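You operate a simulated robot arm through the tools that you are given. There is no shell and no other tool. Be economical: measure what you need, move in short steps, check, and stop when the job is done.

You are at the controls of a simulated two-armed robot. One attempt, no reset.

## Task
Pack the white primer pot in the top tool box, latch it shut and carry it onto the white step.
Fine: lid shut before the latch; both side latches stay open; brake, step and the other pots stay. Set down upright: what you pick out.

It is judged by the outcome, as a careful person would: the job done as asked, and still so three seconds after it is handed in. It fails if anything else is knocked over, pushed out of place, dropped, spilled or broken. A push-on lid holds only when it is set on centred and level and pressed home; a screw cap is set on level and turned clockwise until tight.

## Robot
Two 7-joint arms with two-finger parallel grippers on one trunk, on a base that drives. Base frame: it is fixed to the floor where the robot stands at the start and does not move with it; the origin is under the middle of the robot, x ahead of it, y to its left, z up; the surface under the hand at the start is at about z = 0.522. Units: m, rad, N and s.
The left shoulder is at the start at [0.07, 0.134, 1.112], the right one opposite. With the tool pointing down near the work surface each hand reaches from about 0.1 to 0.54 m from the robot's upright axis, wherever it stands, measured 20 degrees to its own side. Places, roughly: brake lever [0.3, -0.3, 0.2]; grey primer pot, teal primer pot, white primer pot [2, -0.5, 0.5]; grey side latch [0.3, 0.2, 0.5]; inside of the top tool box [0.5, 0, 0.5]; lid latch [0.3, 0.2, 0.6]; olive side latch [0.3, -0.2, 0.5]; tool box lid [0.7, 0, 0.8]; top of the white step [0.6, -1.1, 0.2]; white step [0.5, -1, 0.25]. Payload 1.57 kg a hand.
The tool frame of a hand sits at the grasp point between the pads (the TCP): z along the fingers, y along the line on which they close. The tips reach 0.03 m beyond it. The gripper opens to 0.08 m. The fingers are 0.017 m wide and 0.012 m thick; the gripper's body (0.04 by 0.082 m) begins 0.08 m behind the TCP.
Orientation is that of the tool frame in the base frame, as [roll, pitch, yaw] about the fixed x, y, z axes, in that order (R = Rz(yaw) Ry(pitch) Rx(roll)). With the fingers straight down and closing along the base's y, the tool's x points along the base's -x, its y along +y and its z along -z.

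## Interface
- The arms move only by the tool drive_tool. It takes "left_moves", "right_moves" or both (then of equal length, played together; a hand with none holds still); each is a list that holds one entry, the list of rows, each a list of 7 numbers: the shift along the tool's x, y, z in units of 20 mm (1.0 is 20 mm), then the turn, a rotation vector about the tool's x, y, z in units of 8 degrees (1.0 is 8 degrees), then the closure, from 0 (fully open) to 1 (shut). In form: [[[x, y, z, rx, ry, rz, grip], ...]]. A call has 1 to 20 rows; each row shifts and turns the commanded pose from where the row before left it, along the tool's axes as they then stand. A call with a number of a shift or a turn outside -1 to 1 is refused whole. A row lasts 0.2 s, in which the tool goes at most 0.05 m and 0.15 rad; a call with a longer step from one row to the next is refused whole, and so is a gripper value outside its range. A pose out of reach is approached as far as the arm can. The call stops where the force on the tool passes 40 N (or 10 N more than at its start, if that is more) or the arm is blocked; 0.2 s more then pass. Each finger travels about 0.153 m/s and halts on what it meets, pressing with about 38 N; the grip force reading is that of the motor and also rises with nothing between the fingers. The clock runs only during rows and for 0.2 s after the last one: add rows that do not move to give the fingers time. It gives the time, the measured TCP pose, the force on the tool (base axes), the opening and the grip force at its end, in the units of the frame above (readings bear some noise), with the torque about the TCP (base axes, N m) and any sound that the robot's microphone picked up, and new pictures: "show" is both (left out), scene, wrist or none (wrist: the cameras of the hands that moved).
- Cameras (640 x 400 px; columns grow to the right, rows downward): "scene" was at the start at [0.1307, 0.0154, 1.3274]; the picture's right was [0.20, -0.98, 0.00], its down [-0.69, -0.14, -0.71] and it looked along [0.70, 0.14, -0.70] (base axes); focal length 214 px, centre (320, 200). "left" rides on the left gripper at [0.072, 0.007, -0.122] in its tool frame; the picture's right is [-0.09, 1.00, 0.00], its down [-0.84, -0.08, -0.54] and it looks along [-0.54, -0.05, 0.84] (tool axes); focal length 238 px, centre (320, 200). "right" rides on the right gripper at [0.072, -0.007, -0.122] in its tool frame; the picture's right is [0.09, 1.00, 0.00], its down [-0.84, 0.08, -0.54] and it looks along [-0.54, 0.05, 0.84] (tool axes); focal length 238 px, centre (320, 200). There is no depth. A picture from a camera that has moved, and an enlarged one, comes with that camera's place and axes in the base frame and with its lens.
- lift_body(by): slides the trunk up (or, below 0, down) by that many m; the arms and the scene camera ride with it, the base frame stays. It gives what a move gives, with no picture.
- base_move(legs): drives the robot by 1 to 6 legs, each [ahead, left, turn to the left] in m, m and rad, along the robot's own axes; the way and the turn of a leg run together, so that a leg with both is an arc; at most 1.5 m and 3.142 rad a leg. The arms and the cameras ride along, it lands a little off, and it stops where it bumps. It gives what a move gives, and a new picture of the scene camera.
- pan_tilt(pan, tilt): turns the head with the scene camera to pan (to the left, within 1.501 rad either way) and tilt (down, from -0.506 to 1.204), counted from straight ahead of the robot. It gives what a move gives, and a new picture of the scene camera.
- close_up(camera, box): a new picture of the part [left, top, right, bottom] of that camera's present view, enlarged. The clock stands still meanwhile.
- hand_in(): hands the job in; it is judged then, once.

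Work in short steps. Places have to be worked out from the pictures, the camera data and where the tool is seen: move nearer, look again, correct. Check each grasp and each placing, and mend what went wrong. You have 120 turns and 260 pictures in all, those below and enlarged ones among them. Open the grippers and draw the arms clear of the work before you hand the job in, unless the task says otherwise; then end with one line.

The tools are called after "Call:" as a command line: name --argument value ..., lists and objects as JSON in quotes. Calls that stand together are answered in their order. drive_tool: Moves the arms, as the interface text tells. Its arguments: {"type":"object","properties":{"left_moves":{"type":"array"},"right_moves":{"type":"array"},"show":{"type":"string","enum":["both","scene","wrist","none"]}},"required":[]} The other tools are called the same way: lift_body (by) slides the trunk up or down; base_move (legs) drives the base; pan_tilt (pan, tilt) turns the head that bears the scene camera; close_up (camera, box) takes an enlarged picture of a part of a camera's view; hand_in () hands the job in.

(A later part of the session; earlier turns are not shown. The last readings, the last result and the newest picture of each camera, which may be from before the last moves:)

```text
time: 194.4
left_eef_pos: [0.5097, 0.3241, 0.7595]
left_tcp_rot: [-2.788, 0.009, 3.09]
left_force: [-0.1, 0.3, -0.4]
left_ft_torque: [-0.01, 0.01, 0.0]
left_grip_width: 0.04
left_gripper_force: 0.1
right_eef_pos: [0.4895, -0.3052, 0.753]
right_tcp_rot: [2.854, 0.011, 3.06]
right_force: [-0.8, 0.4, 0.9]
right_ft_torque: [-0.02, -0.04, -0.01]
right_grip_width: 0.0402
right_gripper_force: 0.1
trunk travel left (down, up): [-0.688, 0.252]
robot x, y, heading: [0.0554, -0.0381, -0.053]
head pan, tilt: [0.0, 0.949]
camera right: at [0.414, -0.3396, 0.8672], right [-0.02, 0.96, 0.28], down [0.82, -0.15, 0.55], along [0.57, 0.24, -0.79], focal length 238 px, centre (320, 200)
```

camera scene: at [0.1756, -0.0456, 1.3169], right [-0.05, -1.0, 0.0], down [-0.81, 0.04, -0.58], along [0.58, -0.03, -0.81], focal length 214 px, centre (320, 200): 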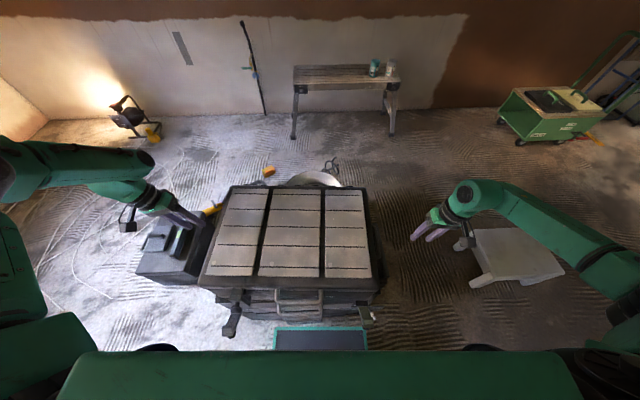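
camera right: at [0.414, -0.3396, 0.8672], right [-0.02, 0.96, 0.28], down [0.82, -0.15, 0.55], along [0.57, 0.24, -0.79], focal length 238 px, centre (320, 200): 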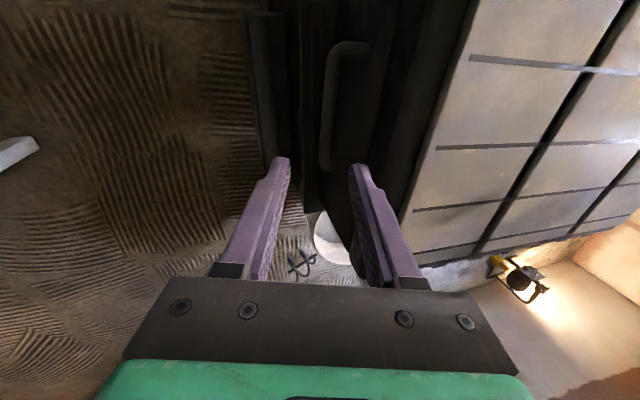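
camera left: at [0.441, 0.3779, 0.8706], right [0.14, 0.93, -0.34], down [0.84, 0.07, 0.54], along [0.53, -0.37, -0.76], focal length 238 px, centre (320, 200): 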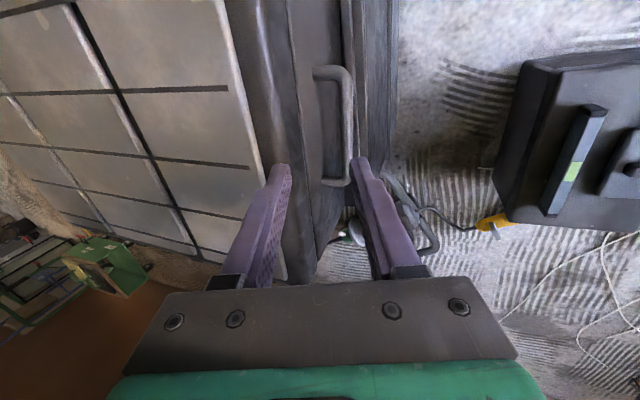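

Both hands straddle their bars (right bar refit at y −0.254, left ≈ 0.29). I go half-way down along the tool axes with opening 0.03 and check.

Call:
drive_tool --left_moves '[[[0, 0.117, 0.7, 0, 0, 0, 0.6], [0, 0.117, 0.7, 0, 0, 0, 0.6], [0, 0.117, 0.7, 0, 0, 0, 0.6], [0, 0.117, 0.7, 0, 0, 0, 0.6], [0, 0.117, 0.7, 0, 0, 0, 0.6], [0, 0, 0, 0, 0, 0, 0.6]]]' --right_moves '[[[0, 0.04, 0.7, 0, 0, 0, 0.6], [0, 0.04, 0.7, 0, 0, 0, 0.6], [0, 0.04, 0.7, 0, 0, 0, 0.6], [0, 0.04, 0.7, 0, 0, 0, 0.6], [0, 0.04, 0.7, 0, 0, 0, 0.6], [0, 0, 0, 0, 0, 0, 0.6]]]' --show "wrist"

```text
time: 195.8
left_eef_pos: [0.4872, 0.3053, 0.7334]
left_tcp_rot: [-2.789, 0.01, 3.092]
left_force: [0.8, -0.5, 0.2]
left_ft_torque: [0.0, 0.03, -0.01]
left_grip_width: 0.0319
left_gripper_force: 0.0
left hand out of reach, approached as far as the arm can: row 1, 2, 3, 4, 5
right_eef_pos: [0.4916, -0.2821, 0.6876]
right_tcp_rot: [2.854, 0.01, 3.061]
right_force: [-0.2, -0.3, 0.3]
right_ft_torque: [0.01, 0.0, 0.01]
right_grip_width: 0.0318
right_gripper_force: 0.2
trunk travel left (down, up): [-0.688, 0.252]
robot x, y, heading: [0.0529, -0.0394, -0.048]
head pan, tilt: [0.0, 0.949]
camera right: at [0.4169, -0.316, 0.8013], right [-0.02, 0.96, 0.28], down [0.82, -0.15, 0.55], along [0.57, 0.24, -0.79], focal length 238 px, centre (320, 200)
camera left: at [0.4172, 0.3578, 0.8445], right [0.14, 0.93, -0.34], down [0.84, 0.07, 0.54], along [0.53, -0.37, -0.76], focal length 238 px, centre (320, 200)
```

right: 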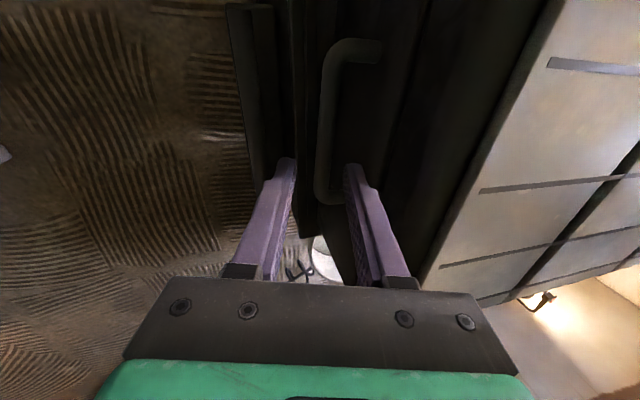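
left: 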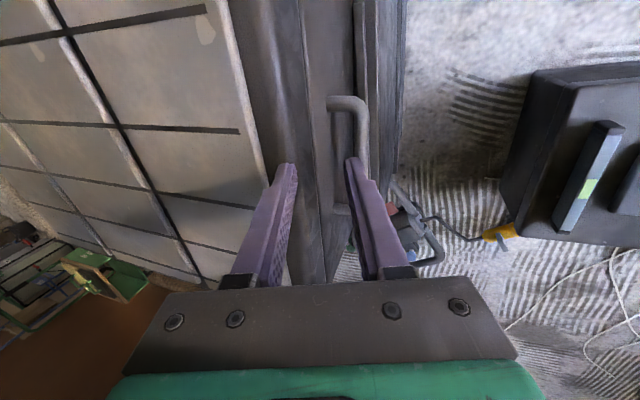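

The right goes down fine; the left hits its outward limit. I back the right up again, reduce the left tilt by 6°, and shift the base 3 cm left as a compromise.

Call:
drive_tool --left_moves '[[[0, 0, -0.6, 0, 0, 0, 0.6], [0, 0, -0.6, 0, 0, 0, 0.6], [0, 0, 0, -0.375, 0, 0, 0.6], [0, 0, 0, -0.375, 0, 0, 0.6], [0, 0, 0, 0, 0, 0, 0.6]]]' --right_moves '[[[0, -0.04, -0.8, 0, 0, 0, 0.6], [0, -0.04, -0.8, 0, 0, 0, 0.6], [0, -0.04, -0.8, 0, 0, 0, 0.6], [0, -0.04, -0.8, 0, 0, 0, 0.6], [0, -0.04, -0.4, 0, 0, 0, 0.6]]]' --show "none"

Call:
base_move --legs '[[0.0, 0.035, 0]]'

Call:
drive_tool --left_moves '[[[-0.5, 0.3, 0, 0, 0, 0, 0.6], [-0.5, 0, 0, 0, 0, 0, 0.6], [0, 0, 0, 0, 0, 0, 0.6], [0, 0, 0, 0, 0, 0, 0.6]]]' --right_moves '[[[0, -0.8, 0, 0, 0, 0, 0.6], [0, -0.8, 0, 0, 0, 0, 0.6], [0, 0, 0, 0, 0, 0, 0.6], [0, 0, 0, 0, 0, 0, 0.6]]]' --show "wrist"

```text
time: 197.0
left_eef_pos: [0.4885, 0.3141, 0.7534]
left_tcp_rot: [-2.89, 0.01, 3.09]
left_force: [0.4, 0.7, 0.3]
left_ft_torque: [-0.02, 0.01, 0.0]
left_grip_width: 0.0318
left_gripper_force: 0.0
right_eef_pos: [0.49, -0.3055, 0.7542]
right_tcp_rot: [2.854, 0.01, 3.06]
right_force: [-0.4, 0.1, 0.5]
right_ft_torque: [0.02, -0.01, -0.04]
right_grip_width: 0.0318
right_gripper_force: 0.0
trunk travel left (down, up): [-0.688, 0.252]
robot x, y, heading: [0.0526, -0.0374, -0.05]
head pan, tilt: [0.0, 0.949]
```

```text
time: 197.9
left_eef_pos: [0.4892, 0.3485, 0.756]
left_tcp_rot: [-2.894, 0.01, 3.092]
left_force: [-0.5, -0.5, -0.6]
left_ft_torque: [0.01, 0.06, -0.01]
left_grip_width: 0.032
left_gripper_force: 0.0
right_eef_pos: [0.4908, -0.2731, 0.755]
right_tcp_rot: [2.851, 0.01, 3.059]
right_force: [0.5, -0.6, 0.2]
right_ft_torque: [-0.03, 0.01, -0.04]
right_grip_width: 0.0321
right_gripper_force: 0.1
trunk travel left (down, up): [-0.688, 0.252]
robot x, y, heading: [0.0553, -0.0008, -0.047]
head pan, tilt: [0.0, 0.949]
camera scene: at [0.177, -0.013, 1.3169], right [-0.05, -1.0, 0.0], down [-0.81, 0.04, -0.58], along [0.58, -0.03, -0.81], focal length 214 px, centre (320, 200)
```

scene: 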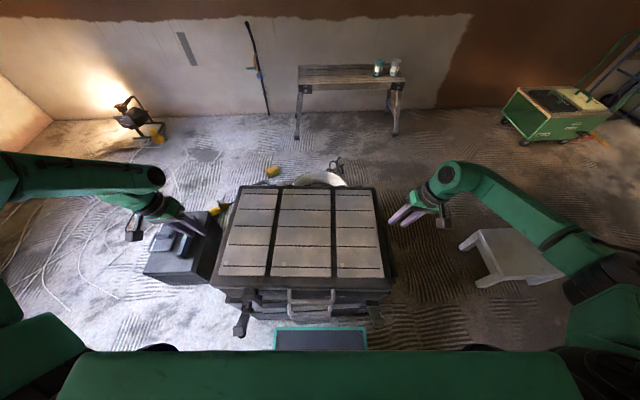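

```text
time: 198.9
left_eef_pos: [0.5099, 0.3546, 0.7548]
left_tcp_rot: [-2.891, 0.01, 3.092]
left_force: [0.3, 0.1, 0.7]
left_ft_torque: [-0.02, 0.0, -0.02]
left_grip_width: 0.032
left_gripper_force: 0.2
right_eef_pos: [0.4898, -0.2855, 0.7508]
right_tcp_rot: [2.853, 0.01, 3.06]
right_force: [0.8, -0.5, 0.2]
right_ft_torque: [-0.01, -0.02, 0.02]
right_grip_width: 0.0319
right_gripper_force: 0.0
right hand out of reach, approached as far as the arm can: row 2
trunk travel left (down, up): [-0.688, 0.252]
robot x, y, heading: [0.054, -0.0017, -0.053]
head pan, tilt: [0.0, 0.949]
camera right: at [0.4143, -0.3202, 0.8658], right [-0.02, 0.96, 0.28], down [0.82, -0.15, 0.55], along [0.57, 0.24, -0.79], focal length 238 px, centre (320, 200)
camera left: at [0.4391, 0.3963, 0.8704], right [0.14, 0.96, -0.25], down [0.83, 0.02, 0.55], along [0.53, -0.28, -0.8], focal length 238 px, centre (320, 200)
```

right: 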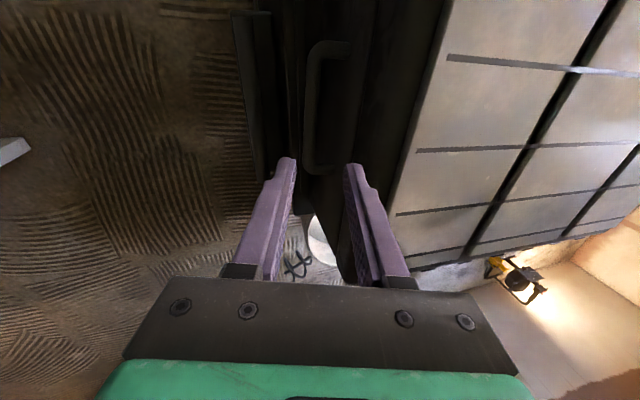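
left: 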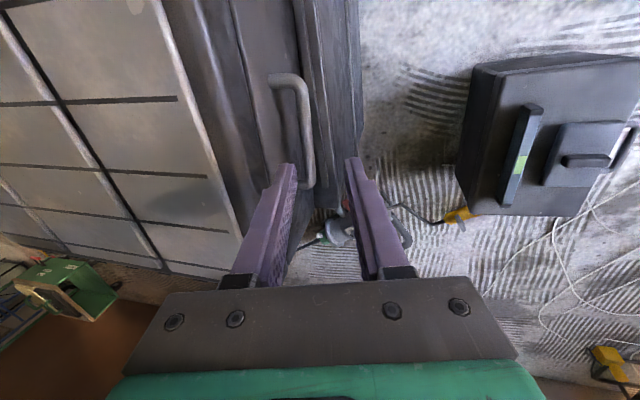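

Both arms are usable now. I descend half-way on both, correcting sideways, and check.

Call:
drive_tool --left_moves '[[[0, -0.16, 0.7, 0, 0, 0, 0.6], [0, -0.16, 0.7, 0, 0, 0, 0.6], [0, -0.16, 0.7, 0, 0, 0, 0.6], [0, -0.16, 0.7, 0, 0, 0, 0.6], [0, -0.16, 0.7, 0, 0, 0, 0.6], [0, 0, 0, 0, 0, 0, 0.6]]]' --right_moves '[[[0, -0.04, 0.7, 0, 0, 0, 0.6], [0, -0.04, 0.7, 0, 0, 0, 0.6], [0, -0.04, 0.7, 0, 0, 0, 0.6], [0, -0.04, 0.7, 0, 0, 0, 0.6], [0, -0.04, 0.7, 0, 0, 0, 0.6], [0, 0, 0, 0, 0, 0, 0.6]]]' --show "wrist"

```text
time: 200.3
left_eef_pos: [0.5123, 0.3338, 0.7376]
left_tcp_rot: [-2.892, 0.011, 3.09]
left_force: [0.8, -0.1, -0.3]
left_ft_torque: [0.03, 0.04, -0.04]
left_grip_width: 0.032
left_gripper_force: 0.0
left hand out of reach, approached as far as the arm can: row 2, 3, 4, 5
right_eef_pos: [0.4912, -0.2781, 0.7236]
right_tcp_rot: [2.856, 0.01, 3.058]
right_force: [-1.0, -0.6, 0.1]
right_ft_torque: [0.0, -0.03, -0.03]
right_grip_width: 0.0321
right_gripper_force: 0.1
right hand out of reach, approached as far as the arm can: row 3, 4, 5
trunk travel left (down, up): [-0.688, 0.252]
robot x, y, heading: [0.0534, -0.0006, -0.051]
head pan, tilt: [0.0, 0.949]
camera right: at [0.4151, -0.3125, 0.8379], right [-0.01, 0.96, 0.28], down [0.82, -0.15, 0.55], along [0.57, 0.24, -0.79], focal length 238 px, centre (320, 200)
camera left: at [0.4423, 0.3754, 0.8534], right [0.14, 0.96, -0.25], down [0.83, 0.02, 0.55], along [0.53, -0.28, -0.8], focal length 238 px, centre (320, 200)
```

right: 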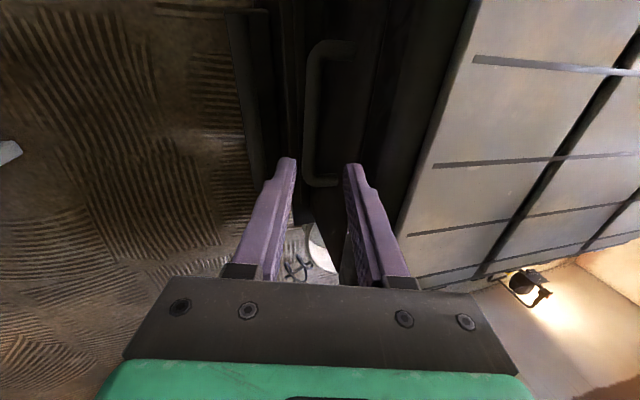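
left: 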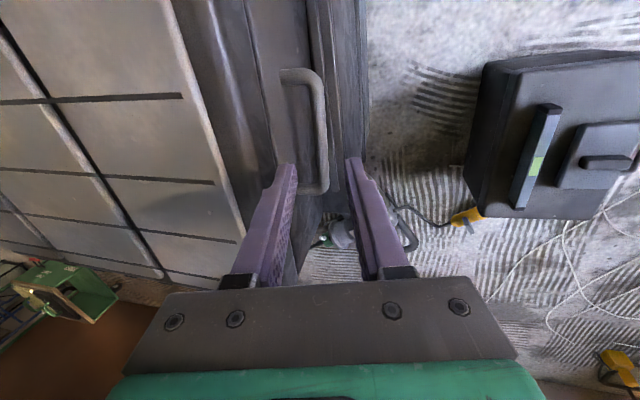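

Now the limit is downward extension: I use the trunk for the descent. Lower 6 cm (tips stay above the bars and clear of the lid).

Call:
lift_body --by -0.06

Call:
drive_tool --left_moves '[[[0, -0.4, 0, 0, 0, 0, 0.6], [0, -0.4, 0, 0, 0, 0, 0.6], [0, 0, 0, 0, 0, 0, 0.6]]]' --right_moves '[[[0, 0.1, 0, 0, 0, 0, 0.6], [0, 0, 0, 0, 0, 0, 0.6], [0, 0, 0, 0, 0, 0, 0.6]]]' --show "wrist"

```text
time: 201.3
left_eef_pos: [0.5122, 0.3333, 0.6765]
left_tcp_rot: [-2.889, 0.012, 3.091]
left_force: [-0.3, -0.3, 0.2]
left_ft_torque: [-0.02, -0.01, 0.0]
left_grip_width: 0.0319
left_gripper_force: 0.1
right_eef_pos: [0.4909, -0.2794, 0.6635]
right_tcp_rot: [2.858, 0.011, 3.057]
right_force: [0.5, 0.1, -0.9]
right_ft_torque: [0.04, -0.02, 0.01]
right_grip_width: 0.032
right_gripper_force: 0.0
trunk travel left (down, up): [-0.628, 0.312]
robot x, y, heading: [0.0557, -0.005, -0.048]
head pan, tilt: [0.0, 0.949]
```

```text
time: 202.1
left_eef_pos: [0.5126, 0.3183, 0.681]
left_tcp_rot: [-2.891, 0.01, 3.092]
left_force: [0.2, 0.8, 0.2]
left_ft_torque: [-0.01, -0.01, 0.0]
left_grip_width: 0.0321
left_gripper_force: 0.0
right_eef_pos: [0.492, -0.2779, 0.6656]
right_tcp_rot: [2.857, 0.011, 3.058]
right_force: [-0.1, -0.1, -0.5]
right_ft_torque: [0.02, 0.0, 0.02]
right_grip_width: 0.0319
right_gripper_force: 0.1
trunk travel left (down, up): [-0.628, 0.312]
robot x, y, heading: [0.052, -0.0005, -0.054]
head pan, tilt: [0.0, 0.949]
camera right: at [0.4159, -0.3107, 0.7785], right [-0.01, 0.96, 0.28], down [0.82, -0.15, 0.55], along [0.57, 0.24, -0.79], focal length 238 px, centre (320, 200)
camera left: at [0.4412, 0.3591, 0.7971], right [0.14, 0.96, -0.25], down [0.83, 0.02, 0.55], along [0.54, -0.28, -0.8], focal length 238 px, centre (320, 200)
```

right: 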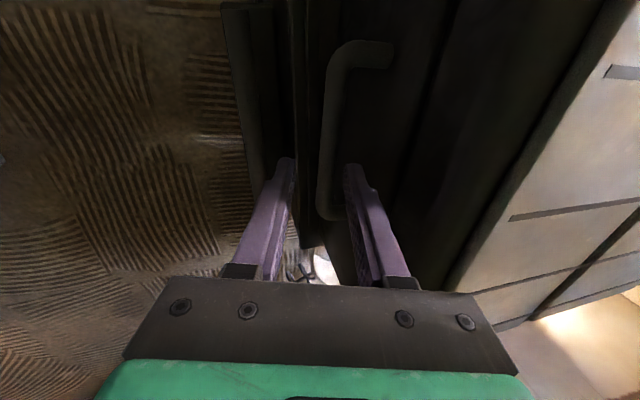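
left: 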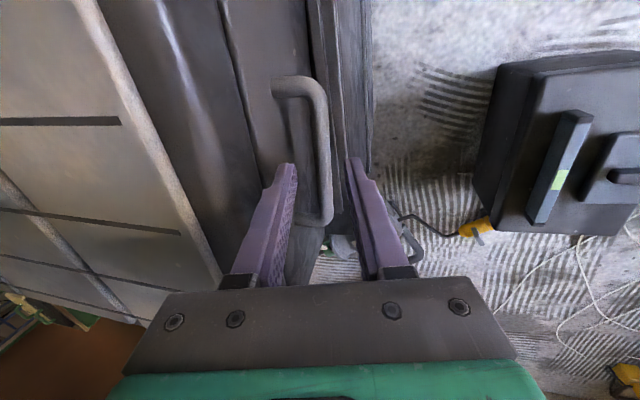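

Left is centred; right needs ~11 mm inward. I correct and descend onto the bars with force guard.

Call:
drive_tool --left_moves '[[[0, 0, 0.6, 0, 0, 0, 0.6], [0, 0, 0.8, 0, 0, 0, 0.6], [0, 0, 0.8, 0, 0, 0, 0.6], [0, 0, 0.8, 0, 0, 0, 0.6], [0, 0, 0, 0, 0, 0, 0.6]]]' --right_moves '[[[0, 0.5, 0.2, 0, 0, 0, 0.6], [0, 0, 0.6, 0, 0, 0, 0.6], [0, 0, 0.8, 0, 0, 0, 0.6], [0, 0, 0.8, 0, 0, 0, 0.6], [0, 0, 0, 0, 0, 0, 0.6]]]' --show "wrist"

```text
time: 203.3
left_eef_pos: [0.5106, 0.3147, 0.6758]
left_tcp_rot: [-2.893, 0.015, 3.091]
left_force: [-0.3, 0.7, -0.2]
left_ft_torque: [-0.01, 0.01, -0.01]
left_grip_width: 0.0321
left_gripper_force: 0.0
left hand out of reach, approached as far as the arm can: row 1, 2, 3, 4
right_eef_pos: [0.4954, -0.2566, 0.6241]
right_tcp_rot: [2.856, 0.016, 3.054]
right_force: [0.2, -18.7, 17.0]
right_ft_torque: [0.1, 0.02, -0.02]
right_grip_width: 0.0208
right_gripper_force: 0.2
trunk travel left (down, up): [-0.628, 0.312]
robot x, y, heading: [0.0526, -0.0026, -0.05]
head pan, tilt: [0.0, 0.949]
camera right: at [0.4192, -0.2897, 0.7386], right [-0.01, 0.96, 0.28], down [0.82, -0.15, 0.55], along [0.57, 0.23, -0.78], focal length 238 px, centre (320, 200)
camera left: at [0.4398, 0.3559, 0.7908], right [0.14, 0.96, -0.24], down [0.83, 0.02, 0.56], along [0.54, -0.28, -0.8], focal length 238 px, centre (320, 200)
```

right: 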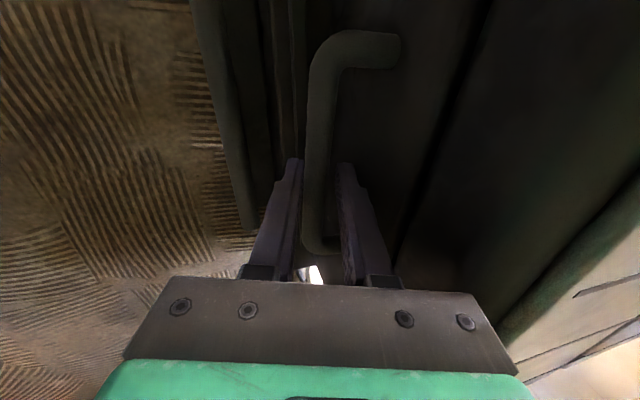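
left: 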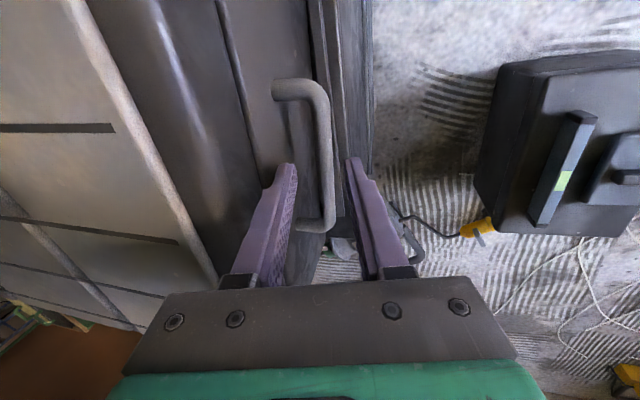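

Right bar is between its fingers but the inner finger presses on the box side (gap is narrow), so I use a smaller opening of 0.02. I raise the right again, then use the trunk to bring the left lower.

Call:
drive_tool --left_moves '[[[0, -0.1, 0, 0, 0, 0, 0.73], [0, 0, 0, 0, 0, 0, 0.73], [0, 0, 0, 0, 0, 0, 0.73], [0, 0, 0, 0, 0, 0, 0.73], [0, 0, 0, 0, 0, 0, 0.73]]]' --right_moves '[[[0, -0.2, 0, 0, 0, 0, 0.65], [0, -0.1, -0.8, 0, 0, 0, 0.65], [0, 0, -0.8, 0, 0, 0, 0.7], [0, 0, -0.8, 0, 0, 0, 0.73], [0, 0, -0.4, 0, 0, 0, 0.73]]]' --show "none"

Call:
lift_body --by -0.035

Call:
close_up --camera "left" --box '[200, 60, 440, 280]'

Call:
close_up --camera "right" --box '[200, 20, 440, 280]'

```text
time: 204.5
left_eef_pos: [0.5108, 0.3136, 0.6751]
left_tcp_rot: [-2.891, 0.01, 3.091]
left_force: [0.2, -0.7, -1.1]
left_ft_torque: [0.01, 0.01, 0.01]
left_grip_width: 0.0216
left_gripper_force: 0.1
right_eef_pos: [0.4919, -0.2704, 0.6755]
right_tcp_rot: [2.854, 0.011, 3.057]
right_force: [-0.3, 0.0, 0.5]
right_ft_torque: [-0.01, 0.0, -0.03]
right_grip_width: 0.0216
right_gripper_force: 0.1
right hand out of reach, approached as far as the arm can: row 1
trunk travel left (down, up): [-0.628, 0.312]
robot x, y, heading: [0.0549, -0.0049, -0.046]
head pan, tilt: [0.0, 0.949]
```

```text
time: 205.3
left_eef_pos: [0.5111, 0.3133, 0.6404]
left_tcp_rot: [-2.89, 0.01, 3.093]
left_force: [-0.1, -2.8, -0.6]
left_ft_torque: [-0.05, 0.04, -0.01]
left_grip_width: 0.0247
left_gripper_force: 1.7
right_eef_pos: [0.4926, -0.2702, 0.6403]
right_tcp_rot: [2.855, 0.011, 3.059]
right_force: [0.4, 4.3, 0.3]
right_ft_torque: [0.08, -0.09, 0.01]
right_grip_width: 0.0255
right_gripper_force: 1.6
trunk travel left (down, up): [-0.593, 0.347]
robot x, y, heading: [0.0536, -0.0027, -0.049]
head pan, tilt: [0.0, 0.949]
```

```text
1.82 times, centred on (320, 170) of left
camera zoom: at [0.4412, 0.3551, 0.7552], right [0.14, 0.96, -0.25], down [0.83, 0.02, 0.55], along [0.53, -0.28, -0.8], focal length 433 px, centre (320, 254)
```

zoom: 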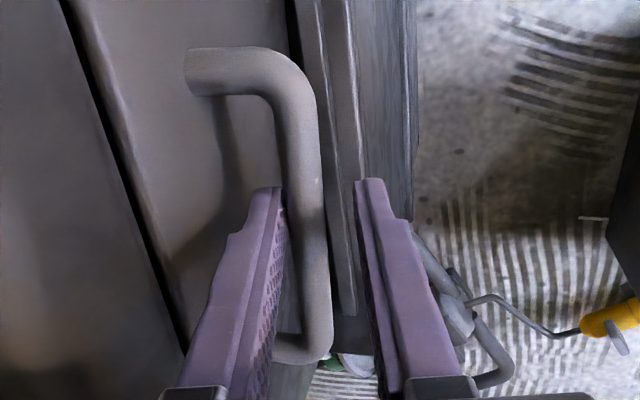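

```text
1.54 times, centred on (320, 150) of right
camera zoom: at [0.4171, -0.3045, 0.7551], right [-0.02, 0.96, 0.28], down [0.82, -0.15, 0.55], along [0.57, 0.24, -0.79], focal length 367 px, centre (320, 277)
```

zoom: 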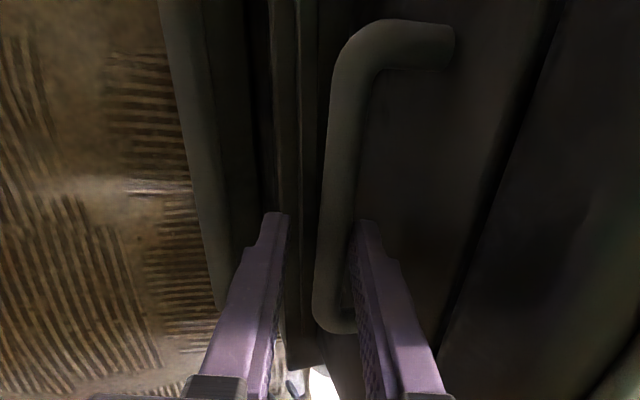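

Both bars are now between the fingers. I lower 2 cm more to seat them deeper, then close both grippers.

Call:
lift_body --by -0.02

Call:
drive_tool --left_moves '[[[0, 0, 0, 0, 0, 0, 0.85], [0, 0, 0, 0, 0, 0, 1], [0, 0, 0, 0, 0, 0, 1], [0, 0, 0, 0, 0, 0, 1]]]' --right_moves '[[[0, 0, 0, 0, 0, 0, 0.85], [0, 0, 0, 0, 0, 0, 1], [0, 0, 0, 0, 0, 0, 1], [0, 0, 0, 0, 0, 0, 1]]]' --show "wrist"

```text
time: 206.0
left_eef_pos: [0.5094, 0.3141, 0.6196]
left_tcp_rot: [-2.89, 0.012, 3.091]
left_force: [-2.0, -12.8, 4.0]
left_ft_torque: [-0.01, 0.0, -0.09]
left_grip_width: 0.0332
left_gripper_force: 6.4
right_eef_pos: [0.4917, -0.2697, 0.6219]
right_tcp_rot: [2.856, 0.01, 3.057]
right_force: [-0.6, 13.0, 6.5]
right_ft_torque: [0.06, -0.07, 0.12]
right_grip_width: 0.0344
right_gripper_force: 7.5
trunk travel left (down, up): [-0.573, 0.367]
robot x, y, heading: [0.0513, -0.0038, -0.051]
head pan, tilt: [0.0, 0.949]
```

```text
time: 206.5
left_eef_pos: [0.5093, 0.304, 0.6224]
left_tcp_rot: [-2.874, 0.01, 3.084]
left_force: [-5.3, -23.9, 8.6]
left_ft_torque: [0.06, -0.03, -0.44]
left_grip_width: 0.0137
left_gripper_force: 29.7
right_eef_pos: [0.4916, -0.259, 0.6239]
right_tcp_rot: [2.831, 0.014, 3.068]
right_force: [1.2, 22.7, 4.3]
right_ft_torque: [0.12, 0.08, -0.15]
right_grip_width: 0.0134
right_gripper_force: 29.8
trunk travel left (down, up): [-0.573, 0.367]
robot x, y, heading: [0.0509, -0.0047, -0.049]
head pan, tilt: [0.0, 0.949]
stopped in row 2 (left hand): the force on the tool passed its limit at 48 N (the readings are from after the stop); the commanded pose is now the measured one
camera right: at [0.4165, -0.2971, 0.7371], right [-0.03, 0.95, 0.3], down [0.82, -0.15, 0.55], along [0.57, 0.26, -0.78], focal length 238 px, centre (320, 200)
camera left: at [0.44, 0.3477, 0.7374], right [0.15, 0.95, -0.26], down [0.83, 0.02, 0.55], along [0.53, -0.3, -0.79], focal length 238 px, centre (320, 200)
```

right: 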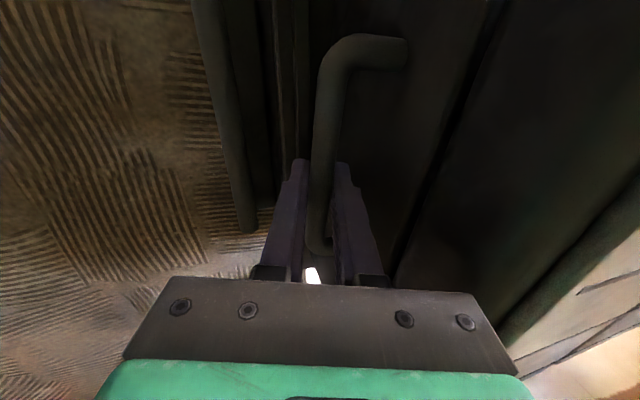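
left: 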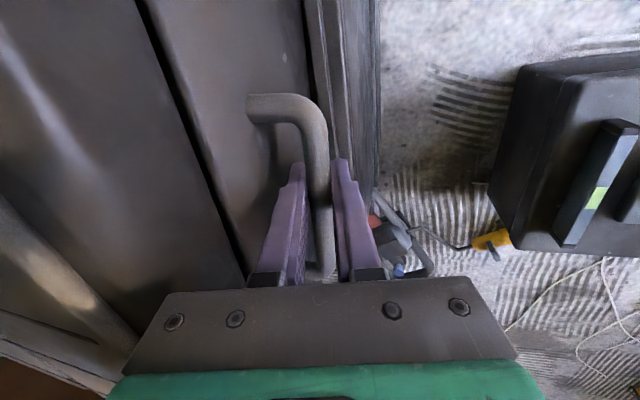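

Both bars are gripped (0.0135). I let the arms settle with the new commanded poses and re-check forces.

Call:
drive_tool --left_moves '[[[0, -0.15, 0, 0, 0, 0, 1], [0, 0, 0, 0, 0, 0, 1]]]' --right_moves '[[[0, 0.15, 0, 0, 0, 0, 1], [0, 0, 0, 0, 0, 0, 1]]]' --show "none"

Call:
lift_body --by 0.03

Call:
pan_tilt --pan 0.0 --tilt 0.9

```text
time: 207.1
left_eef_pos: [0.5093, 0.3041, 0.6234]
left_tcp_rot: [-2.879, 0.012, 3.087]
left_force: [1.0, -27.1, 0.1]
left_ft_torque: [0.09, 0.15, -0.48]
left_grip_width: 0.0136
left_gripper_force: 30.3
right_eef_pos: [0.4916, -0.2601, 0.624]
right_tcp_rot: [2.839, 0.012, 3.065]
right_force: [-6.1, 21.9, 11.4]
right_ft_torque: [-0.02, -0.11, 0.04]
right_grip_width: 0.0138
right_gripper_force: 30.4
trunk travel left (down, up): [-0.573, 0.367]
robot x, y, heading: [0.0541, -0.0047, -0.051]
head pan, tilt: [0.0, 0.949]
```

```text
time: 207.9
left_eef_pos: [0.5118, 0.305, 0.6498]
left_tcp_rot: [-2.878, 0.005, 3.087]
left_force: [-1.3, -28.7, -11.4]
left_ft_torque: [0.06, 0.16, -0.46]
left_grip_width: 0.0138
left_gripper_force: 29.9
right_eef_pos: [0.4954, -0.2605, 0.6507]
right_tcp_rot: [2.84, 0.007, 3.067]
right_force: [1.5, 28.1, -10.9]
right_ft_torque: [-0.05, -0.37, -0.13]
right_grip_width: 0.0137
right_gripper_force: 29.8
trunk travel left (down, up): [-0.603, 0.337]
robot x, y, heading: [0.0526, -0.0046, -0.048]
head pan, tilt: [0.0, 0.949]
```

```text
time: 208.5
left_eef_pos: [0.5132, 0.3041, 0.6499]
left_tcp_rot: [-2.879, 0.005, 3.087]
left_force: [-1.5, -27.7, -10.4]
left_ft_torque: [0.02, -0.01, -0.4]
left_grip_width: 0.0139
left_gripper_force: 30.5
right_eef_pos: [0.4944, -0.2592, 0.652]
right_tcp_rot: [2.839, 0.008, 3.066]
right_force: [1.2, 27.8, -10.4]
right_ft_torque: [-0.02, -0.31, -0.07]
right_grip_width: 0.0138
right_gripper_force: 30.0
trunk travel left (down, up): [-0.603, 0.337]
robot x, y, heading: [0.0548, -0.003, -0.047]
head pan, tilt: [0.0, 0.901]
camera scene: at [0.1831, -0.0099, 1.2351], right [-0.05, -1.0, 0.0], down [-0.78, 0.04, -0.62], along [0.62, -0.03, -0.79], focal length 214 px, centre (320, 200)
```

scene: 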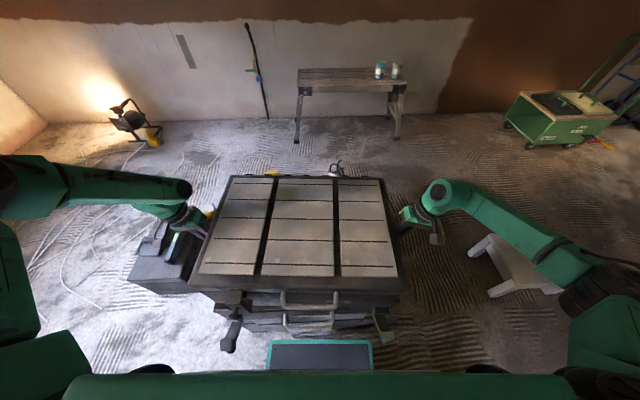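

The box is lifted 3 cm: 10.5 N on each hand (≈2.1 kg), level. I ease the sideways tension a bit and raise another 9 cm.

Call:
drive_tool --left_moves '[[[0, -0.25, 0, 0, 0, 0, 1], [0, -0.25, 0, 0, 0, 0, 1], [0, 0, 0, 0, 0, 0, 1]]]' --right_moves '[[[0, 0.25, 0, 0, 0, 0, 1], [0, 0.25, 0, 0, 0, 0, 1], [0, 0, 0, 0, 0, 0, 1]]]' --show "none"

Call:
lift_body --by 0.09

Call:
close_up --camera "scene" --box '[160, 150, 480, 370]'

```text
time: 209.3
left_eef_pos: [0.5097, 0.3022, 0.6521]
left_tcp_rot: [-2.894, 0.006, 3.089]
left_force: [-0.3, -1.4, -10.1]
left_ft_torque: [-0.06, -0.09, -0.53]
left_grip_width: 0.0137
left_gripper_force: 30.7
right_eef_pos: [0.4945, -0.2614, 0.6515]
right_tcp_rot: [2.865, 0.005, 3.058]
right_force: [0.9, 0.1, -10.6]
right_ft_torque: [-0.07, -0.19, 0.35]
right_grip_width: 0.0138
right_gripper_force: 30.4
trunk travel left (down, up): [-0.603, 0.337]
robot x, y, heading: [0.056, -0.0039, -0.052]
head pan, tilt: [0.0, 0.901]
stopped in row 3 (left hand): the force on the tool passed its limit at 44 N (the readings are from after the stop); the commanded pose is now the measured one
```

```text
time: 210.6
left_eef_pos: [0.5122, 0.3034, 0.7422]
left_tcp_rot: [-2.892, 0.008, 3.092]
left_force: [0.1, 0.2, -11.5]
left_ft_torque: [-0.05, -0.23, -0.48]
left_grip_width: 0.0135
left_gripper_force: 30.3
right_eef_pos: [0.4953, -0.2608, 0.7425]
right_tcp_rot: [2.861, 0.007, 3.054]
right_force: [0.0, -1.1, -10.2]
right_ft_torque: [0.0, -0.07, 0.36]
right_grip_width: 0.0136
right_gripper_force: 30.4
trunk travel left (down, up): [-0.693, 0.247]
robot x, y, heading: [0.0569, -0.0026, -0.047]
head pan, tilt: [0.0, 0.901]
```

```text
1.82 times, centred on (320, 260) of scene
camera zoom: at [0.1835, -0.0099, 1.3251], right [-0.05, -1.0, 0.0], down [-0.78, 0.04, -0.62], along [0.62, -0.03, -0.79], focal length 390 px, centre (320, 91)
```

zoom: 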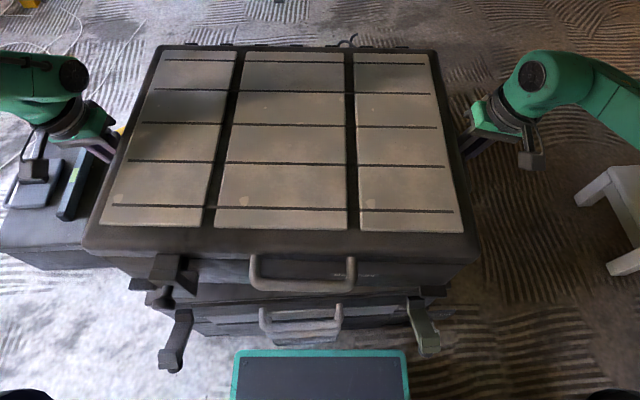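

Level, no side tension, latch shut. Now I back off 12 cm, square up, and drive right toward the step.

Call:
base_move --legs '[[-0.12, 0, 0.047], [0, -1.05, 0]]'

```text
time: 216.9
left_eef_pos: [0.357, -0.7417, 0.7422]
left_tcp_rot: [-2.892, 0.008, 3.093]
left_force: [0.7, 5.0, -11.6]
left_ft_torque: [-0.01, -0.17, -0.48]
left_grip_width: 0.0137
left_gripper_force: 30.2
right_eef_pos: [0.3417, -1.3074, 0.7426]
right_tcp_rot: [2.863, 0.008, 3.056]
right_force: [-0.5, -5.1, -9.6]
right_ft_torque: [0.01, -0.1, 0.37]
right_grip_width: 0.0137
right_gripper_force: 29.9
trunk travel left (down, up): [-0.693, 0.247]
robot x, y, heading: [-0.0979, -1.0529, -0.045]
head pan, tilt: [0.0, 0.901]
camera scene: at [0.0289, -1.0558, 1.3251], right [-0.05, -1.0, 0.0], down [-0.78, 0.04, -0.62], along [0.62, -0.03, -0.79], focal length 214 px, centre (320, 200)
```

scene: 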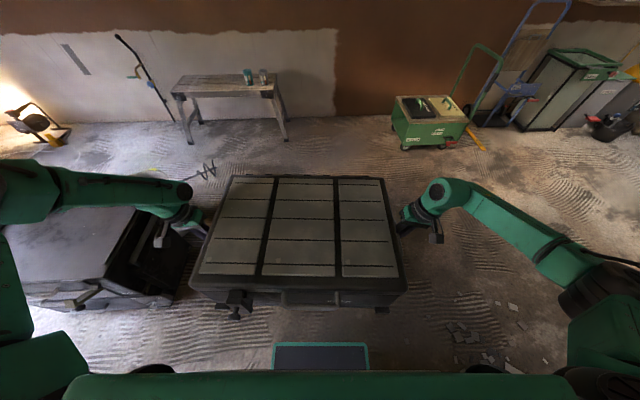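

The step's top fits x 0.435–0.70, y −0.934…−1.298, height about 0.225 (centre (0.567, −1.116)). I drive so that the middle between my hands comes over that point.

Call:
base_move --legs '[[0.21, -0.105, 0.045]]'

```text
time: 218.6
left_eef_pos: [0.5504, -0.8343, 0.742]
left_tcp_rot: [-2.892, 0.007, 3.139]
left_force: [-0.9, -0.4, -10.4]
left_ft_torque: [0.04, -0.17, -0.5]
left_grip_width: 0.0137
left_gripper_force: 30.1
right_eef_pos: [0.5598, -1.3985, 0.7428]
right_tcp_rot: [2.863, 0.006, 3.101]
right_force: [0.8, 0.6, -10.6]
right_ft_torque: [0.01, -0.12, 0.36]
right_grip_width: 0.0133
right_gripper_force: 30.3
trunk travel left (down, up): [-0.693, 0.247]
robot x, y, heading: [0.106, -1.1601, 0.0]
head pan, tilt: [0.0, 0.901]
camera scene: at [0.2355, -1.1622, 1.3252], right [0.0, -1.0, 0.0], down [-0.79, 0.0, -0.62], along [0.62, 0.0, -0.79], focal length 214 px, centre (320, 200)
```

scene: 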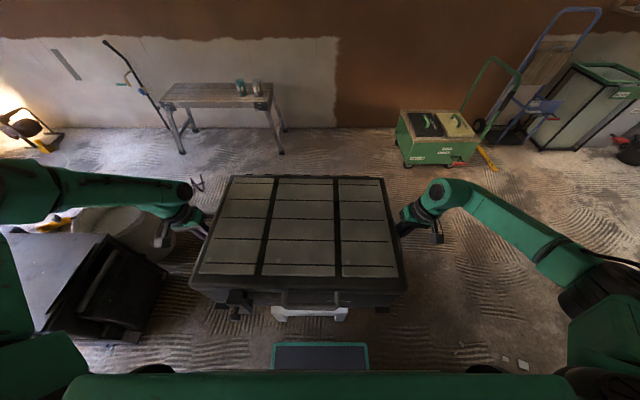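

The step's front edge is visible below the box, spanning y −0.931…−1.292, centred under it. I lower the trunk 0.36 m and look.

Call:
lift_body --by -0.36

Call:
pan_tilt --pan 0.0 --tilt 1.0

```text
time: 222.1
left_eef_pos: [0.548, -0.8339, 0.3817]
left_tcp_rot: [-2.895, 0.009, 3.141]
left_force: [-0.7, -0.3, -10.1]
left_ft_torque: [-0.03, -0.16, -0.53]
left_grip_width: 0.0135
left_gripper_force: 30.1
right_eef_pos: [0.5577, -1.3994, 0.3812]
right_tcp_rot: [2.863, 0.008, 3.102]
right_force: [-0.3, 1.2, -8.5]
right_ft_torque: [-0.01, -0.14, 0.37]
right_grip_width: 0.0137
right_gripper_force: 30.2
trunk travel left (down, up): [-0.333, 0.607]
robot x, y, heading: [0.1088, -1.1606, -0.003]
head pan, tilt: [0.0, 0.901]
```

```text
time: 222.8
left_eef_pos: [0.5482, -0.8345, 0.3816]
left_tcp_rot: [-2.894, 0.005, 3.141]
left_force: [-0.7, 0.2, -10.0]
left_ft_torque: [-0.01, -0.13, -0.51]
left_grip_width: 0.0139
left_gripper_force: 29.8
right_eef_pos: [0.5586, -1.3988, 0.3816]
right_tcp_rot: [2.863, 0.007, 3.101]
right_force: [1.4, 0.2, -10.3]
right_ft_torque: [-0.01, -0.13, 0.35]
right_grip_width: 0.0136
right_gripper_force: 30.0
trunk travel left (down, up): [-0.333, 0.607]
robot x, y, heading: [0.1065, -1.1619, -0.003]
head pan, tilt: [0.0, 1.0]
camera scene: at [0.2293, -1.1626, 0.958], right [0.0, -1.0, 0.0], down [-0.84, 0.0, -0.54], along [0.54, 0.0, -0.84], focal length 214 px, centre (320, 200)
```

scene: 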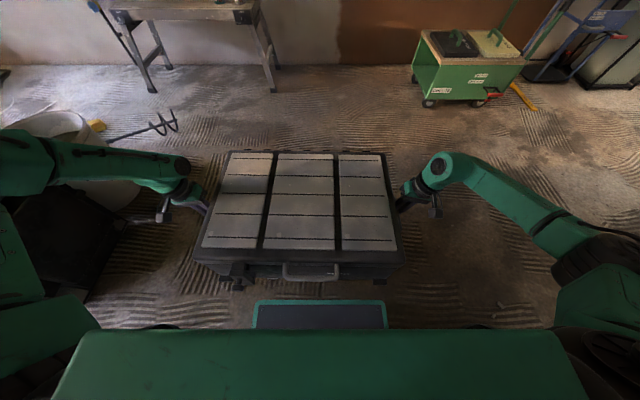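

Still hanging freely (10 N each). I lower on in small steps, watching the load.

Call:
lift_body --by -0.035

Call:
lift_body --by -0.01

```text
time: 223.6
left_eef_pos: [0.5481, -0.8337, 0.3466]
left_tcp_rot: [-2.893, 0.008, 3.14]
left_force: [0.1, -1.3, -11.5]
left_ft_torque: [-0.01, -0.14, -0.51]
left_grip_width: 0.0139
left_gripper_force: 30.1
right_eef_pos: [0.5584, -1.3986, 0.3469]
right_tcp_rot: [2.863, 0.007, 3.102]
right_force: [0.6, 0.6, -9.9]
right_ft_torque: [0.02, -0.15, 0.32]
right_grip_width: 0.0134
right_gripper_force: 30.2
trunk travel left (down, up): [-0.298, 0.642]
robot x, y, heading: [0.1061, -1.1604, -0.004]
head pan, tilt: [0.0, 1.0]
```

```text
time: 224.2
left_eef_pos: [0.5477, -0.8347, 0.3369]
left_tcp_rot: [-2.894, 0.008, 3.14]
left_force: [-0.5, -0.9, -10.7]
left_ft_torque: [0.01, -0.16, -0.46]
left_grip_width: 0.0137
left_gripper_force: 30.7
right_eef_pos: [0.5583, -1.3983, 0.3368]
right_tcp_rot: [2.862, 0.007, 3.103]
right_force: [0.3, 0.5, -10.3]
right_ft_torque: [-0.04, -0.12, 0.36]
right_grip_width: 0.0137
right_gripper_force: 30.3
trunk travel left (down, up): [-0.288, 0.652]
robot x, y, heading: [0.1055, -1.1637, -0.006]
head pan, tilt: [0.0, 1.0]
```

Call:
lift_body --by -0.008

Call:
close_up --camera "right" --box '[0, 0, 640, 400]'

```text
time: 224.8
left_eef_pos: [0.5472, -0.8339, 0.333]
left_tcp_rot: [-2.893, 0.015, 3.14]
left_force: [-1.2, 4.3, 13.5]
left_ft_torque: [0.04, 0.6, -0.62]
left_grip_width: 0.0135
left_gripper_force: 30.5
right_eef_pos: [0.559, -1.3995, 0.3348]
right_tcp_rot: [2.859, 0.017, 3.1]
right_force: [0.0, -2.0, 15.3]
right_ft_torque: [-0.02, 0.56, 0.52]
right_grip_width: 0.0137
right_gripper_force: 30.3
trunk travel left (down, up): [-0.28, 0.66]
robot x, y, heading: [0.1071, -1.1597, -0.004]
head pan, tilt: [0.0, 1.0]
```

```text
1.00 times, centred on (320, 200) of right (not enlarged: the box is as wide or as high as the picture)
camera zoom: at [0.484, -1.4352, 0.4486], right [-0.06, 0.96, 0.28], down [0.82, -0.11, 0.56], along [0.56, 0.26, -0.78], focal length 238 px, centre (320, 200)
```

zoom: 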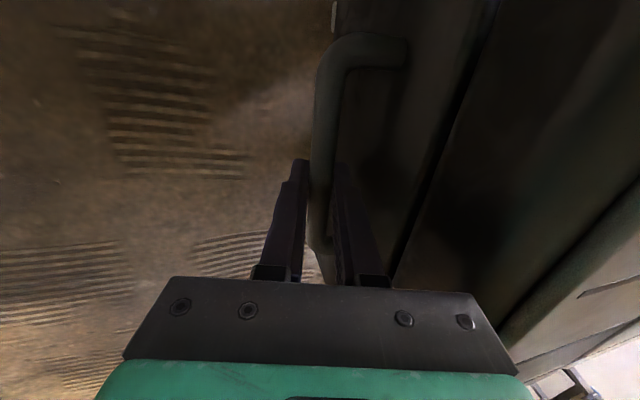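

The box rests on the step (load turned to +14 N on both). I ease the trunk up 4 mm, then open the fingers slightly and withdraw along the tool axes.

Call:
lift_body --by 0.004

Call:
drive_tool --left_moves '[[[0, 0, 0, 0, 0, 0, 0.76], [0, 0, 0, 0, 0, 0, 0.74], [0, 0, 0, 0, 0, 0, 0.74]]]' --right_moves '[[[0, 0, 0, 0, 0, 0, 0.76], [0, 0, 0, 0, 0, 0, 0.74], [0, 0, 0, 0, 0, 0, 0.74]]]' --show "wrist"

```text
time: 225.3
left_eef_pos: [0.5475, -0.8335, 0.333]
left_tcp_rot: [-2.892, 0.011, 3.139]
left_force: [1.5, 1.1, -4.6]
left_ft_torque: [-0.04, -1.0, -0.25]
left_grip_width: 0.0137
left_gripper_force: 30.1
right_eef_pos: [0.5586, -1.3983, 0.3339]
right_tcp_rot: [2.863, 0.011, 3.101]
right_force: [2.9, -1.5, 3.5]
right_ft_torque: [-0.01, -0.96, 0.14]
right_grip_width: 0.0137
right_gripper_force: 30.1
trunk travel left (down, up): [-0.284, 0.656]
robot x, y, heading: [0.1052, -1.1604, -0.001]
head pan, tilt: [0.0, 1.0]
```

```text
time: 226.1
left_eef_pos: [0.5475, -0.8342, 0.3322]
left_tcp_rot: [-2.893, 0.007, 3.14]
left_force: [0.8, -1.0, -0.3]
left_ft_torque: [0.0, 0.03, 0.01]
left_grip_width: 0.0209
left_gripper_force: 0.0
right_eef_pos: [0.5572, -1.399, 0.3344]
right_tcp_rot: [2.862, 0.009, 3.102]
right_force: [0.3, -0.6, 1.1]
right_ft_torque: [0.01, -0.02, -0.01]
right_grip_width: 0.0208
right_gripper_force: 0.1
trunk travel left (down, up): [-0.284, 0.656]
robot x, y, heading: [0.1054, -1.1626, -0.004]
head pan, tilt: [0.0, 1.0]
camera right: at [0.4842, -1.4352, 0.4492], right [-0.06, 0.96, 0.27], down [0.83, -0.11, 0.55], along [0.56, 0.26, -0.79], focal length 238 px, centre (320, 200)
camera left: at [0.476, -0.7969, 0.4498], right [0.1, 0.96, -0.24], down [0.83, 0.06, 0.55], along [0.55, -0.26, -0.8], focal length 238 px, centre (320, 200)
```

right: 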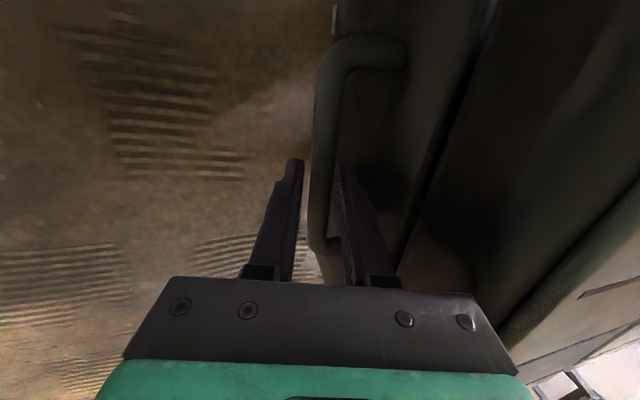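
left: 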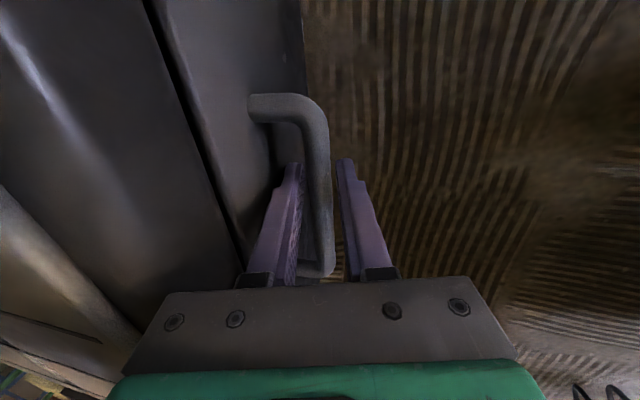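

Both hands are free (no force) with the bars centred in the fingers. I withdraw along the tool axes.

Call:
drive_tool --left_moves '[[[0, 0, -0.5, 0, 0, 0, 0.72], [0, 0, -0.7, 0, 0, 0, 0.72], [0, 0, -0.8, 0, 0, 0, 0.7], [0, 0, -0.8, 0, 0, 0, 0.7], [0, 0.3, -0.8, 0, 0, 0, 0.7], [0, 0, 0, 0, 0, 0, 0.7]]]' --right_moves '[[[0, 0, -0.5, 0, 0, 0, 0.72], [0, 0, -0.7, 0, 0, 0, 0.72], [0, 0, -0.8, 0, 0, 0, 0.7], [0, 0, -0.8, 0, 0, 0, 0.7], [0, -0.3, -0.8, 0, 0, 0, 0.7], [0, 0, 0, 0, 0, 0, 0.7]]]'

```text
time: 227.5
left_eef_pos: [0.5496, -0.8093, 0.4025]
left_tcp_rot: [-2.894, 0.01, 3.14]
left_force: [-0.2, 0.0, 0.3]
left_ft_torque: [-0.02, -0.04, 0.01]
left_grip_width: 0.0241
left_gripper_force: 0.1
right_eef_pos: [0.5564, -1.4241, 0.4013]
right_tcp_rot: [2.863, 0.009, 3.1]
right_force: [0.1, 0.0, 0.4]
right_ft_torque: [0.0, 0.0, 0.01]
right_grip_width: 0.024
right_gripper_force: 0.1
trunk travel left (down, up): [-0.284, 0.656]
robot x, y, heading: [0.1075, -1.161, 0.001]
head pan, tilt: [0.0, 1.0]
camera scene: at [0.227, -1.1628, 0.9093], right [0.0, -1.0, 0.0], down [-0.84, 0.0, -0.54], along [0.54, 0.0, -0.84], focal length 214 px, centre (320, 200)
camera right: at [0.483, -1.4604, 0.5164], right [-0.06, 0.96, 0.27], down [0.83, -0.11, 0.55], along [0.56, 0.26, -0.79], focal length 238 px, centre (320, 200)
camera left: at [0.4783, -0.7715, 0.5184], right [0.1, 0.96, -0.24], down [0.83, 0.06, 0.55], along [0.55, -0.26, -0.8], focal length 238 px, centre (320, 200)
```

scene: 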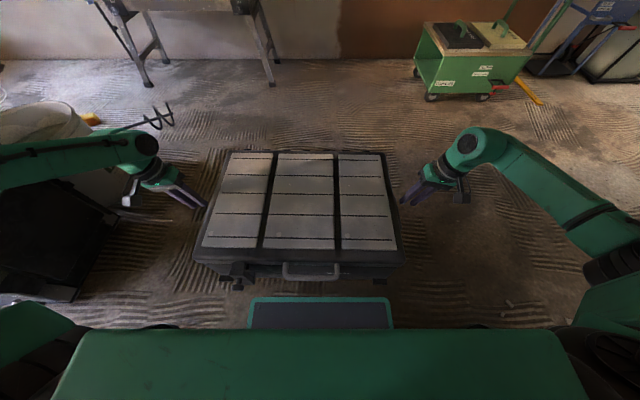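
right: 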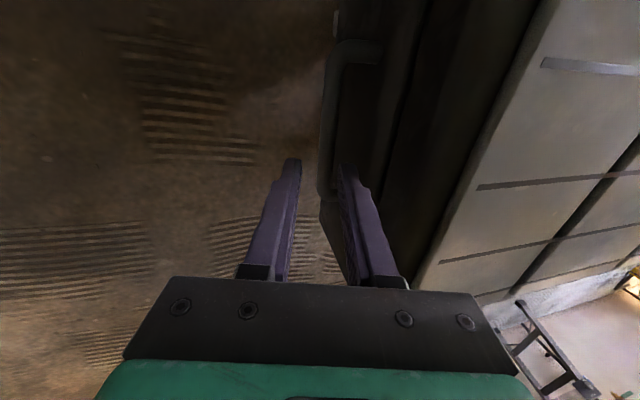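
left: 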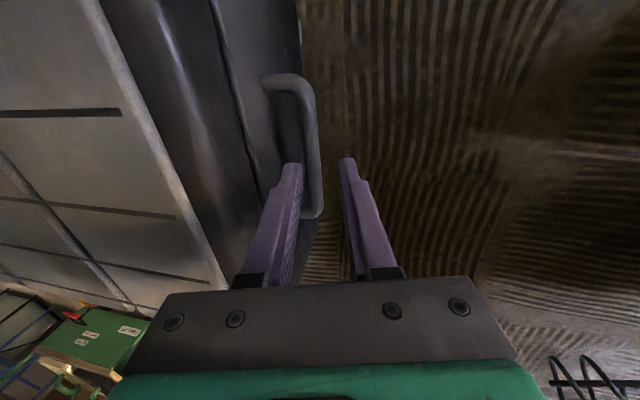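

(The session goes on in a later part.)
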